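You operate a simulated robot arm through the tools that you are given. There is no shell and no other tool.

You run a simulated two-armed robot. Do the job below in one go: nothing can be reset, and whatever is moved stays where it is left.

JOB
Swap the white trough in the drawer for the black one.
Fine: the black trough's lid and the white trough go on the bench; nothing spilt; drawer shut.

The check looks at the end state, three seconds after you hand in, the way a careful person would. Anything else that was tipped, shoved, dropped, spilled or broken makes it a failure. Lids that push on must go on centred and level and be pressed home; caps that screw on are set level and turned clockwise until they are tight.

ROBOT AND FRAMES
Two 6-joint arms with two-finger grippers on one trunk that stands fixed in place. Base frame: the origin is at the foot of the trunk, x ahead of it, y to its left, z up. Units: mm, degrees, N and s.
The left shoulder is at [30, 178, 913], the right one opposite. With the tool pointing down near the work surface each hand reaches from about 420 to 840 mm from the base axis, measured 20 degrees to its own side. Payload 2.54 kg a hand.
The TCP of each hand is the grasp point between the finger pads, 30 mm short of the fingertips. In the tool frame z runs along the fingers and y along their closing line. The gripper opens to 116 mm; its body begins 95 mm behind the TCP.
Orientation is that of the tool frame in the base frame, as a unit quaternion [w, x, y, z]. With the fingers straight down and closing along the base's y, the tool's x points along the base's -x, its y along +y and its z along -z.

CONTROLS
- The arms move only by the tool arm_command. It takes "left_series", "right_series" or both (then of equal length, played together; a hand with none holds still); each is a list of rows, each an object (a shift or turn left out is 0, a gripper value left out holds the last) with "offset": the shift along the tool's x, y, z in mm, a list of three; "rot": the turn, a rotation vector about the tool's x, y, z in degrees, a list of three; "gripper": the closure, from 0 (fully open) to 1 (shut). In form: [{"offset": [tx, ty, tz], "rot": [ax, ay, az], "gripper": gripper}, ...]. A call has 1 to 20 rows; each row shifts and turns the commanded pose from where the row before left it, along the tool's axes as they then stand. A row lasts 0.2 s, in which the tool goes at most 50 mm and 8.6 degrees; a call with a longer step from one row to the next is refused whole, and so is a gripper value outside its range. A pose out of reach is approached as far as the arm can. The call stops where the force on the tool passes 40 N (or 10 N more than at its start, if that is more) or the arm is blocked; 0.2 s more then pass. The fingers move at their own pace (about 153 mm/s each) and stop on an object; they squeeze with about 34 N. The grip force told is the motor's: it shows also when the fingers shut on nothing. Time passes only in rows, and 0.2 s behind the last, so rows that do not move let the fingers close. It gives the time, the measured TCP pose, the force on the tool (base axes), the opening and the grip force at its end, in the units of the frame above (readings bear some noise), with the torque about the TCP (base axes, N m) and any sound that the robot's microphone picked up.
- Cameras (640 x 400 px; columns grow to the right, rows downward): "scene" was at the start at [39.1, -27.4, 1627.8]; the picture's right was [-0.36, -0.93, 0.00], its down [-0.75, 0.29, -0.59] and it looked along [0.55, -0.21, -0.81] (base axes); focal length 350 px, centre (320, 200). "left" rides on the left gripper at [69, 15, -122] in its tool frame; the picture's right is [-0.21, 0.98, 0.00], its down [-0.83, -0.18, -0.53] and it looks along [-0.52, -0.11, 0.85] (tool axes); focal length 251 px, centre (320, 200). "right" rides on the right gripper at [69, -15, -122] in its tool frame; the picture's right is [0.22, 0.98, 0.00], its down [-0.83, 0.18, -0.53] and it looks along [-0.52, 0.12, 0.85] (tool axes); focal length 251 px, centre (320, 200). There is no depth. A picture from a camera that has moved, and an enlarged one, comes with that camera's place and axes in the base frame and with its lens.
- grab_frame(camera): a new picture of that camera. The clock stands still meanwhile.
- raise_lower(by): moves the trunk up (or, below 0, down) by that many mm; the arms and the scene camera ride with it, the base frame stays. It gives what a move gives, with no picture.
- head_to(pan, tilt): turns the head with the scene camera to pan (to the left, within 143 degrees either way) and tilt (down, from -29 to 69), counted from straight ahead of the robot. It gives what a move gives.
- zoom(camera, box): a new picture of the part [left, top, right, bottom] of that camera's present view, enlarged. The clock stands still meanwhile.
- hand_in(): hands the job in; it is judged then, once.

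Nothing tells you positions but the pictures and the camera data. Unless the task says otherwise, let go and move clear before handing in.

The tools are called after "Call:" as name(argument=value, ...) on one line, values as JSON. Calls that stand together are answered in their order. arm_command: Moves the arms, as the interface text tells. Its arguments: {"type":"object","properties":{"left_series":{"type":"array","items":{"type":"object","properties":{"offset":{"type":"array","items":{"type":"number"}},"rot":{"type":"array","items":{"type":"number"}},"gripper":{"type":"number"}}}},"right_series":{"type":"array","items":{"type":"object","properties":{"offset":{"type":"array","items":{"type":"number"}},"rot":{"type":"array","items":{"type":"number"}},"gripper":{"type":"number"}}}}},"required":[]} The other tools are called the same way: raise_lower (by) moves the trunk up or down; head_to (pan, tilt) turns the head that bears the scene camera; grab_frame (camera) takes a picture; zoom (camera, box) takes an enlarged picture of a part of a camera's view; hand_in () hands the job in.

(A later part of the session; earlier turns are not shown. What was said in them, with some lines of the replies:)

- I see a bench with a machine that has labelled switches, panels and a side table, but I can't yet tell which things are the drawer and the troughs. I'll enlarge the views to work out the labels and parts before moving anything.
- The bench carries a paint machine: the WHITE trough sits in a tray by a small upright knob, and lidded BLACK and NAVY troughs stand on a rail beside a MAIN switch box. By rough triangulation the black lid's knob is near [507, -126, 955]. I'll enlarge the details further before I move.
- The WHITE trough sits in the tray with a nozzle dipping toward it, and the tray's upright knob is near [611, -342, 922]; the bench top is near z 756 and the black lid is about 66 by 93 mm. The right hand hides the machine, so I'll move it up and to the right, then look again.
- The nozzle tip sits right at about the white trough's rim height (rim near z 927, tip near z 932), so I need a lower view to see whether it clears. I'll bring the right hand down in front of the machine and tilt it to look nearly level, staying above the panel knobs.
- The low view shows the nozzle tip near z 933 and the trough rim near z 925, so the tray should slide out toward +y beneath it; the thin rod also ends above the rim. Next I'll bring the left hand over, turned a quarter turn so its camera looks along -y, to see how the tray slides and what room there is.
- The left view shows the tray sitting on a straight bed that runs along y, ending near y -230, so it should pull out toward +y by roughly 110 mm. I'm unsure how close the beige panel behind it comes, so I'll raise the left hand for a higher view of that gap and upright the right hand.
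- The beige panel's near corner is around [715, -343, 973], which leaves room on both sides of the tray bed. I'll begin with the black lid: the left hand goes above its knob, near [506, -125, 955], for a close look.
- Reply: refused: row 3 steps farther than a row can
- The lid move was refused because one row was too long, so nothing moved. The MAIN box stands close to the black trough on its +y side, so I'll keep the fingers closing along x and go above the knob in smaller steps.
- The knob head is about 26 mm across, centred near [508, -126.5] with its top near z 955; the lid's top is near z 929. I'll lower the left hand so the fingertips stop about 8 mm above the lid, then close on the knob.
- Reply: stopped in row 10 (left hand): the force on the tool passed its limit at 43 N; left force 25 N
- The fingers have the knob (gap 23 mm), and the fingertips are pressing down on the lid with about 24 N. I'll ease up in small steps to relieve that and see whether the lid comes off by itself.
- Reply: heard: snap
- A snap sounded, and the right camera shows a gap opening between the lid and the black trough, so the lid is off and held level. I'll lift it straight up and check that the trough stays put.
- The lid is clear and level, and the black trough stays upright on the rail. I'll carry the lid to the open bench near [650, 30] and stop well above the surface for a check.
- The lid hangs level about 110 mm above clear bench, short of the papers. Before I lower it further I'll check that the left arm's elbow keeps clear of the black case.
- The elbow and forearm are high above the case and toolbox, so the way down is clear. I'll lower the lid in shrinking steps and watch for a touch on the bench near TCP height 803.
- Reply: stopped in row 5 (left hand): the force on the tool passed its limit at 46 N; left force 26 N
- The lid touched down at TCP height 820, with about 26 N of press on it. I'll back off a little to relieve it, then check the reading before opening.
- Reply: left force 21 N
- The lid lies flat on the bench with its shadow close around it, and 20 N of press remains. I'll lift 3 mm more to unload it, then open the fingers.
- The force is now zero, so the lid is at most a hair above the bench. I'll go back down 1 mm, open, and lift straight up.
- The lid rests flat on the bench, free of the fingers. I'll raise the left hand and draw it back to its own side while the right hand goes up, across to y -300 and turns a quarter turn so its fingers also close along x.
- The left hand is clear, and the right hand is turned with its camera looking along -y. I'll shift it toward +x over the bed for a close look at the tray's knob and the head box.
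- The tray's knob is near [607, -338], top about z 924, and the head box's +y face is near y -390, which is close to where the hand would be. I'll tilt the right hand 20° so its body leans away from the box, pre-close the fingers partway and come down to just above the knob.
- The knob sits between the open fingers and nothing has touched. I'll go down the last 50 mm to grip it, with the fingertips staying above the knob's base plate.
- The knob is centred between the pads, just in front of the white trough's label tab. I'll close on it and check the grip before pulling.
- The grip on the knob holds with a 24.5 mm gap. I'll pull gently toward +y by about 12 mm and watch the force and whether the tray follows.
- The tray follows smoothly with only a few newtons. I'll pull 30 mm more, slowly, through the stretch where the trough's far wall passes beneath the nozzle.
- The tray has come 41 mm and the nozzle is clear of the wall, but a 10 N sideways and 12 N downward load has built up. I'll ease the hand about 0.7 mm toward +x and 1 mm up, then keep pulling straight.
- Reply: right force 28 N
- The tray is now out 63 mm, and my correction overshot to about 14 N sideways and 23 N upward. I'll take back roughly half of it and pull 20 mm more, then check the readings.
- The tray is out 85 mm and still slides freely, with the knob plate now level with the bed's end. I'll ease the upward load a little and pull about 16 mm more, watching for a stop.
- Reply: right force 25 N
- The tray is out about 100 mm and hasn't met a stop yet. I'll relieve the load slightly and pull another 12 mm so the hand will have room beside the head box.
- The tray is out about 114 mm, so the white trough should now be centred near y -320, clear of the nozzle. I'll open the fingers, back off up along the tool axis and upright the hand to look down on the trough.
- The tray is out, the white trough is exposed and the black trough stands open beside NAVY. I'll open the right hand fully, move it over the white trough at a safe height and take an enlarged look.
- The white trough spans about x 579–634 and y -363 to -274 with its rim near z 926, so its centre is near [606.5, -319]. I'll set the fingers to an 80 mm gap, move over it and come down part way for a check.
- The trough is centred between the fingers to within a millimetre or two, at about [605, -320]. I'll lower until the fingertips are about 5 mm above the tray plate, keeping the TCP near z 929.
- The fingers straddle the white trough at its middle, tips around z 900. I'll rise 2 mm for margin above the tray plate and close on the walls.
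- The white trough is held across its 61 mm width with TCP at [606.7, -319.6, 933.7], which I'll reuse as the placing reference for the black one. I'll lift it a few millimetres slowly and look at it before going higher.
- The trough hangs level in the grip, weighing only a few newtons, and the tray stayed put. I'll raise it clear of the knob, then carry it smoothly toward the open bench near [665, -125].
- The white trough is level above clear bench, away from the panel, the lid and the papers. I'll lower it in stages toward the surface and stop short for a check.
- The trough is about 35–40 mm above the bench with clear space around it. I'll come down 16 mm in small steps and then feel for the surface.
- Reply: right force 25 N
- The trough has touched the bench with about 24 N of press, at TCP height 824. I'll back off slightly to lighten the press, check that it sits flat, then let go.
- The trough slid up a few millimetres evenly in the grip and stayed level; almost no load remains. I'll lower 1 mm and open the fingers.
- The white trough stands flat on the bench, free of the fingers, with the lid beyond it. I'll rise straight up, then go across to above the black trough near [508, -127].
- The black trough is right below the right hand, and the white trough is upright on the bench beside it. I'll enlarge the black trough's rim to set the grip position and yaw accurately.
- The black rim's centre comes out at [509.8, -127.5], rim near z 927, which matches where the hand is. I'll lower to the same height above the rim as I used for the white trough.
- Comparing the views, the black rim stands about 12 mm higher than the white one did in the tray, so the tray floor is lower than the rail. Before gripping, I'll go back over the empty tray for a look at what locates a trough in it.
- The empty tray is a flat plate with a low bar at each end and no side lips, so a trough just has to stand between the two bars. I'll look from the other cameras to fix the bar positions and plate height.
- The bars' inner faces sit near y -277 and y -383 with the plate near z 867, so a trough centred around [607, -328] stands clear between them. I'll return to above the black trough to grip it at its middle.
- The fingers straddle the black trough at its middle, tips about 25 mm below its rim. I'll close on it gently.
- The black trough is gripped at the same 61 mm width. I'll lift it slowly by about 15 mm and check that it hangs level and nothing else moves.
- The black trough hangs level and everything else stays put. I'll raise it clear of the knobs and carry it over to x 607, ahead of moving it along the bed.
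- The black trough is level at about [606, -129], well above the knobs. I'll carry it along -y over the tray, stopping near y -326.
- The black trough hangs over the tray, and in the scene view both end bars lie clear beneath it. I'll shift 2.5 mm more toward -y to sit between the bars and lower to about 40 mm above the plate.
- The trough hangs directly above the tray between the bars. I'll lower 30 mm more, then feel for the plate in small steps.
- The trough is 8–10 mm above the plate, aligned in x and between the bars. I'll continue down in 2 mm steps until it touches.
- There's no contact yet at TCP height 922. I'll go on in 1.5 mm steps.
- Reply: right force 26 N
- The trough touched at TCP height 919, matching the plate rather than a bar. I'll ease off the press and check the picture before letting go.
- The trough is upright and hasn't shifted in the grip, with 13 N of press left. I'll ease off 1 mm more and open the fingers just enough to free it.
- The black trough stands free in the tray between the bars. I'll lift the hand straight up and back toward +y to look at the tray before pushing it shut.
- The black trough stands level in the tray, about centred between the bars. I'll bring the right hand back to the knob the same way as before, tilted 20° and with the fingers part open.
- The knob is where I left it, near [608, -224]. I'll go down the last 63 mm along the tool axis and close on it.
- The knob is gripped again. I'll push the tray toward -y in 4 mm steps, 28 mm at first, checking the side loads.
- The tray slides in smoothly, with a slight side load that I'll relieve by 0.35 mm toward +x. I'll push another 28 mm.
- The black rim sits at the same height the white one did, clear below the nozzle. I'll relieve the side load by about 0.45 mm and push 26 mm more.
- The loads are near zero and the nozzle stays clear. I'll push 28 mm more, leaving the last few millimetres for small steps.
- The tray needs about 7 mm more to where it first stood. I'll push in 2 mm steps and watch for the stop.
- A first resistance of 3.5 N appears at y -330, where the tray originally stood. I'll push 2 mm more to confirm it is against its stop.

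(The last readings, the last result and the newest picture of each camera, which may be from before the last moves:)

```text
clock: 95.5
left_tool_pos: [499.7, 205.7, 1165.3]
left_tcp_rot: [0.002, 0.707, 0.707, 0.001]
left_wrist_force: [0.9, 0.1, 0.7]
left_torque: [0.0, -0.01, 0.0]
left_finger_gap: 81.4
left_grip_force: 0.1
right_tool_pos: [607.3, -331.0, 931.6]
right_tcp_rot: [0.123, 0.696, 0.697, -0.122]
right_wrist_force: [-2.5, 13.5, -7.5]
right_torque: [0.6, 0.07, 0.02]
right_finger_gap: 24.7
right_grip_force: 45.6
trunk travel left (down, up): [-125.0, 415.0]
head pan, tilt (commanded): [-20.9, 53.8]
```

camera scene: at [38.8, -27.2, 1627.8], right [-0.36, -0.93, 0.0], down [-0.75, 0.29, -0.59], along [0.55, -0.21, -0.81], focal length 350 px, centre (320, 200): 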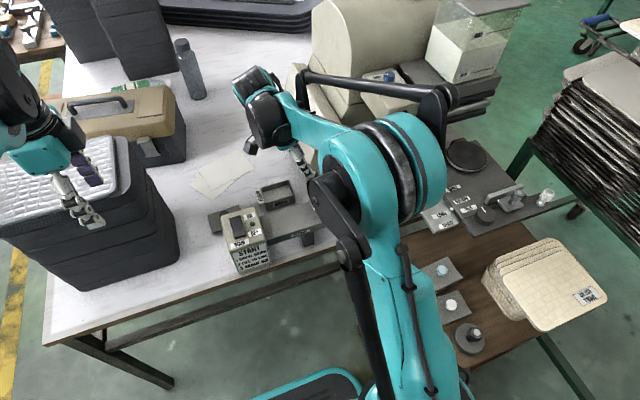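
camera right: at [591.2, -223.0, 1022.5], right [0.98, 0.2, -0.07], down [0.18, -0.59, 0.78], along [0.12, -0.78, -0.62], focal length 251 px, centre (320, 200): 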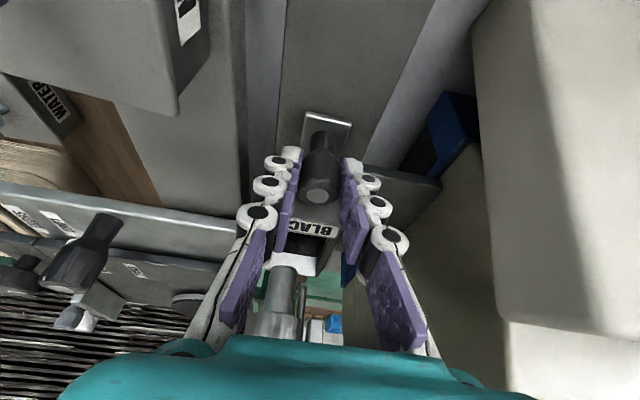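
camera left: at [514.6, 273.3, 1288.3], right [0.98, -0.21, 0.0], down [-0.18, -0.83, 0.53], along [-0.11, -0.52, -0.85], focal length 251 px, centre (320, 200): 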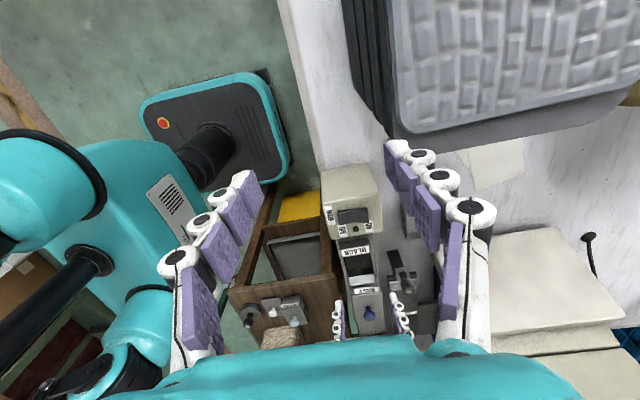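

The push met 13.5 N, so the tray is shut against its stop. I'll open the fingers, back off up and away, and upright the hand.

Call:
arm_command(right_series=[{"offset": [0.9, 0, -0.3]}, {"gripper": 0.6}, {"gripper": 0.45}, {}, {"offset": [0, 0, -20]}, {"offset": [0, 0, -35]}, {"offset": [0, 0, -45]}, {"offset": [0, 0, -45]}, {"offset": [20, 0, -35]}, {"rot": [0, 7, 0]}, {"rot": [0, 7, 0]}, {"rot": [0, 6, 0]}, {}])

Call:
grab_frame(camera="right")

Call:
zoom(camera="right", box=[220, 60, 440, 300])

Call:
grab_frame(camera="scene")

```text
clock: 98.3
left_tool_pos: [498.1, 204.2, 1166.7]
left_tcp_rot: [0.001, 0.707, 0.708, 0.0]
left_wrist_force: [0.1, 0.5, 0.1]
left_torque: [0.01, 0.02, 0.0]
left_finger_gap: 81.1
left_grip_force: 0.0
right_tool_pos: [605.9, -250.9, 1094.0]
right_tcp_rot: [0.0, 0.707, 0.707, 0.0]
right_wrist_force: [-0.1, 0.3, -0.4]
right_torque: [-0.03, 0.01, 0.01]
right_finger_gap: 63.9
right_grip_force: 0.2
trunk travel left (down, up): [-125.0, 415.0]
head pan, tilt (commanded): [-20.9, 53.8]
```

```text
taken
camera right: at [590.5, -181.0, 1215.8], right [0.98, 0.22, 0.0], down [0.18, -0.83, 0.53], along [0.12, -0.52, -0.85], focal length 251 px, centre (320, 200)
```

right: 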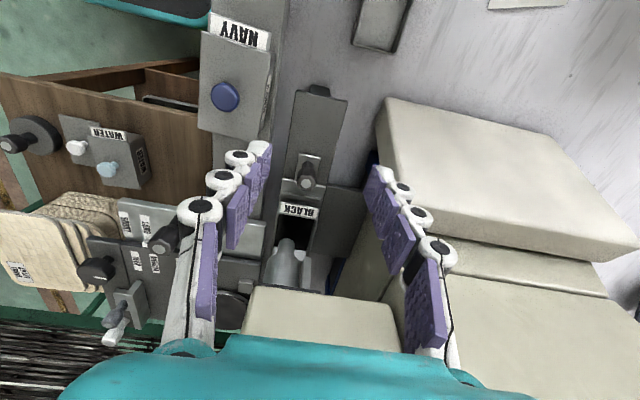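

```text
1.67 times, centred on (330, 180) of right
camera zoom: at [590.5, -181.0, 1215.8], right [0.98, 0.22, 0.0], down [0.18, -0.83, 0.53], along [0.12, -0.52, -0.85], focal length 419 px, centre (303, 233)
```

zoom: 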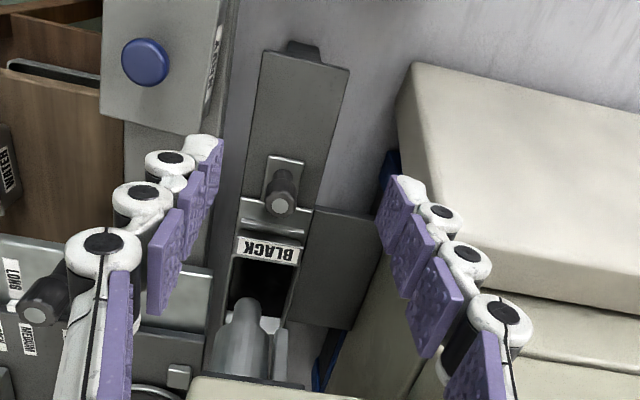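

```text
taken
camera scene: at [39.1, -26.6, 1627.8], right [-0.36, -0.93, 0.0], down [-0.75, 0.29, -0.59], along [0.55, -0.21, -0.81], focal length 350 px, centre (320, 200)
```

scene: 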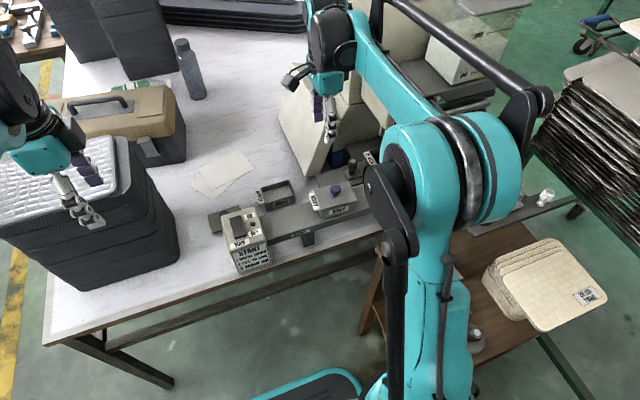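

The black trough is under the nozzle with the tray shut. I'll back the right hand away toward the robot so the scene camera can see the whole machine for a final check.

Call:
arm_command(right_series=[{"offset": [15, 0, -35]}, {"offset": [0, -40, 0]}, {"offset": [0, -40, 0]}, {"offset": [0, -40, 0]}, {"offset": [0, -40, 0]}, {"offset": [-10, -30, -30]}, {"offset": [-35, -10, -30]}, {"offset": [-45, 0, -20]}, {"offset": [-45, 0, 0]}, {"offset": [-45, 0, 0]}, {"offset": [-45, 0, 0]}, {}])

Call:
grab_frame(camera="scene")

Call:
zoom(camera="scene", box=[300, 100, 450, 220])

Call:
zoom(camera="scene", box=[190, 140, 370, 280])

```text
clock: 100.9
left_tool_pos: [497.8, 204.4, 1165.9]
left_tcp_rot: [0.001, 0.707, 0.707, 0.0]
left_wrist_force: [-0.4, 0.3, 0.1]
left_torque: [-0.03, -0.03, 0.01]
left_finger_gap: 81.4
left_grip_force: 0.0
right_tool_pos: [405.3, -459.2, 1207.8]
right_tcp_rot: [0.0, 0.707, 0.708, 0.0]
right_wrist_force: [-0.2, -0.1, 0.3]
right_torque: [-0.05, 0.0, 0.03]
right_finger_gap: 63.8
right_grip_force: 0.1
trunk travel left (down, up): [-125.0, 415.0]
head pan, tilt (commanded): [-20.9, 53.8]
```

```text
taken
camera scene: at [38.8, -26.2, 1627.8], right [-0.36, -0.93, 0.0], down [-0.75, 0.29, -0.59], along [0.55, -0.21, -0.81], focal length 350 px, centre (320, 200)
```

scene: 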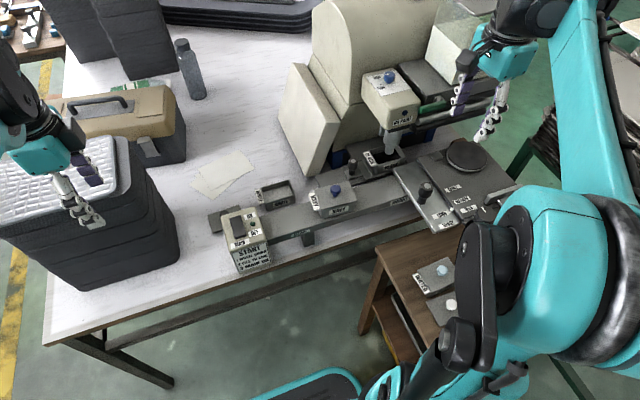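

```text
3.33 times, centred on (375, 160) of scene
camera zoom: at [38.8, -26.2, 1627.8], right [-0.36, -0.93, 0.0], down [-0.75, 0.29, -0.59], along [0.55, -0.21, -0.81], focal length 1168 px, centre (137, 333)
```

zoom: 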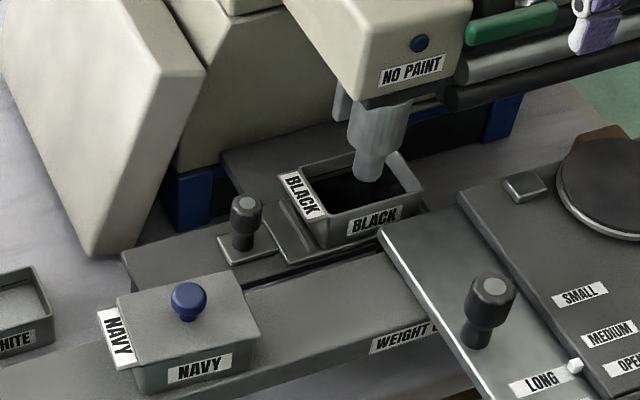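

```text
2.86 times, centred on (280, 210) of scene
camera zoom: at [38.8, -26.2, 1627.8], right [-0.36, -0.93, 0.0], down [-0.75, 0.29, -0.59], along [0.55, -0.21, -0.81], focal length 1001 px, centre (434, 171)
```

zoom: 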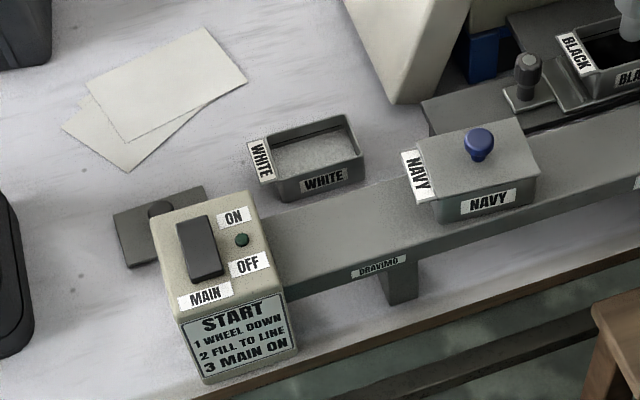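

The scene shows the black trough under the nozzle, the white trough and the lid on the bench, and NAVY and the MAIN box undisturbed. I'll repeat the enlarged view from the start to compare how far the tray is shut.

Call:
zoom(camera="scene", box=[320, 110, 440, 185])

Call:
zoom(camera="scene", box=[340, 50, 480, 140])

Call:
zoom(camera="left", box=[300, 150, 460, 350])

```text
5.33 times, centred on (380, 148) of scene
camera zoom: at [38.8, -26.2, 1627.8], right [-0.36, -0.93, 0.0], down [-0.75, 0.29, -0.59], along [0.55, -0.21, -0.81], focal length 1869 px, centre (0, 480)
```

zoom: 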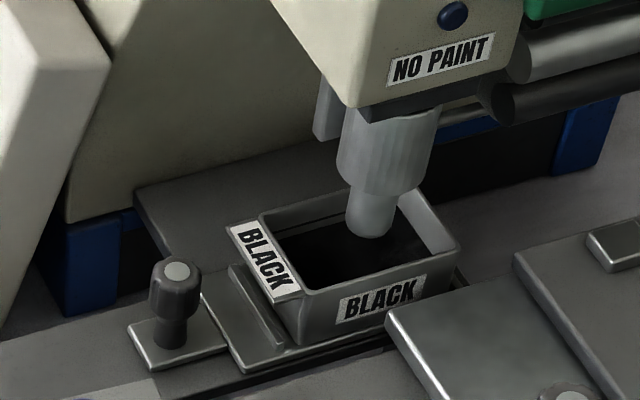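

```text
4.44 times, centred on (410, 95) of scene
camera zoom: at [38.8, -26.2, 1627.8], right [-0.36, -0.93, 0.0], down [-0.75, 0.29, -0.59], along [0.55, -0.21, -0.81], focal length 1557 px, centre (-80, 667)
```

zoom: 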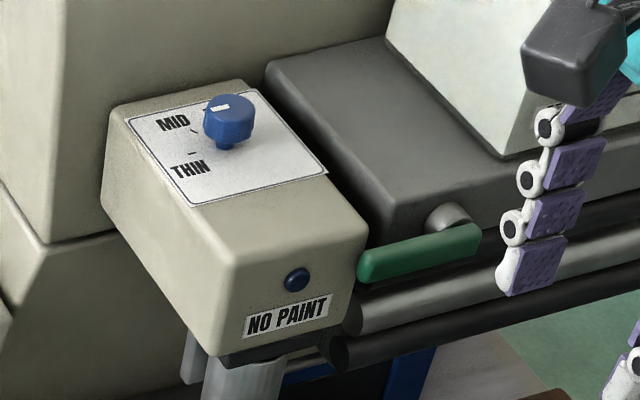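

```text
2.00 times, centred on (380, 250) of left
camera zoom: at [513.4, 274.0, 1288.6], right [0.98, -0.21, 0.0], down [-0.18, -0.83, 0.53], along [-0.11, -0.52, -0.85], focal length 503 px, centre (200, 100)
```

zoom: 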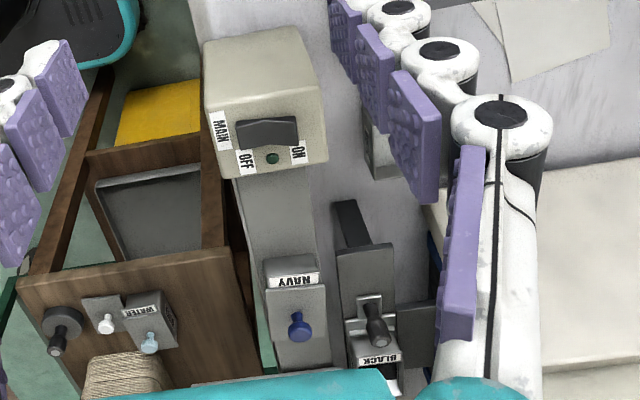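

The tray, knob and plate match the first picture exactly. The black trough stands level where the white one was, to within about 3 mm. The white trough and the black lid are on the bench, nothing has spilt, the dial and lever are unchanged, and both hands are clear, so I'm handing in.

Call:
hand_in()

```text
The job is handed in.
```

The black trough is now in the drawer under the nozzle, and the drawer is pushed shut against its stop. I've handed the job in; no verdict has come back.

- **Drawer:** in the final pictures it matches its starting position. The black trough stands level, within about 3 mm of where the white one was.
- **On the bench:** the white trough and the black trough's lid stand apart on clear bench, away from the papers.
- **Everything else:** I saw no spills. The NAVY trough, MAIN box, dial and green lever look unchanged, and both hands are empty and clear.

The black lid snapped off cleanly. The white trough slid up a few millimetres in the grip as it touched the bench, but it stayed level.
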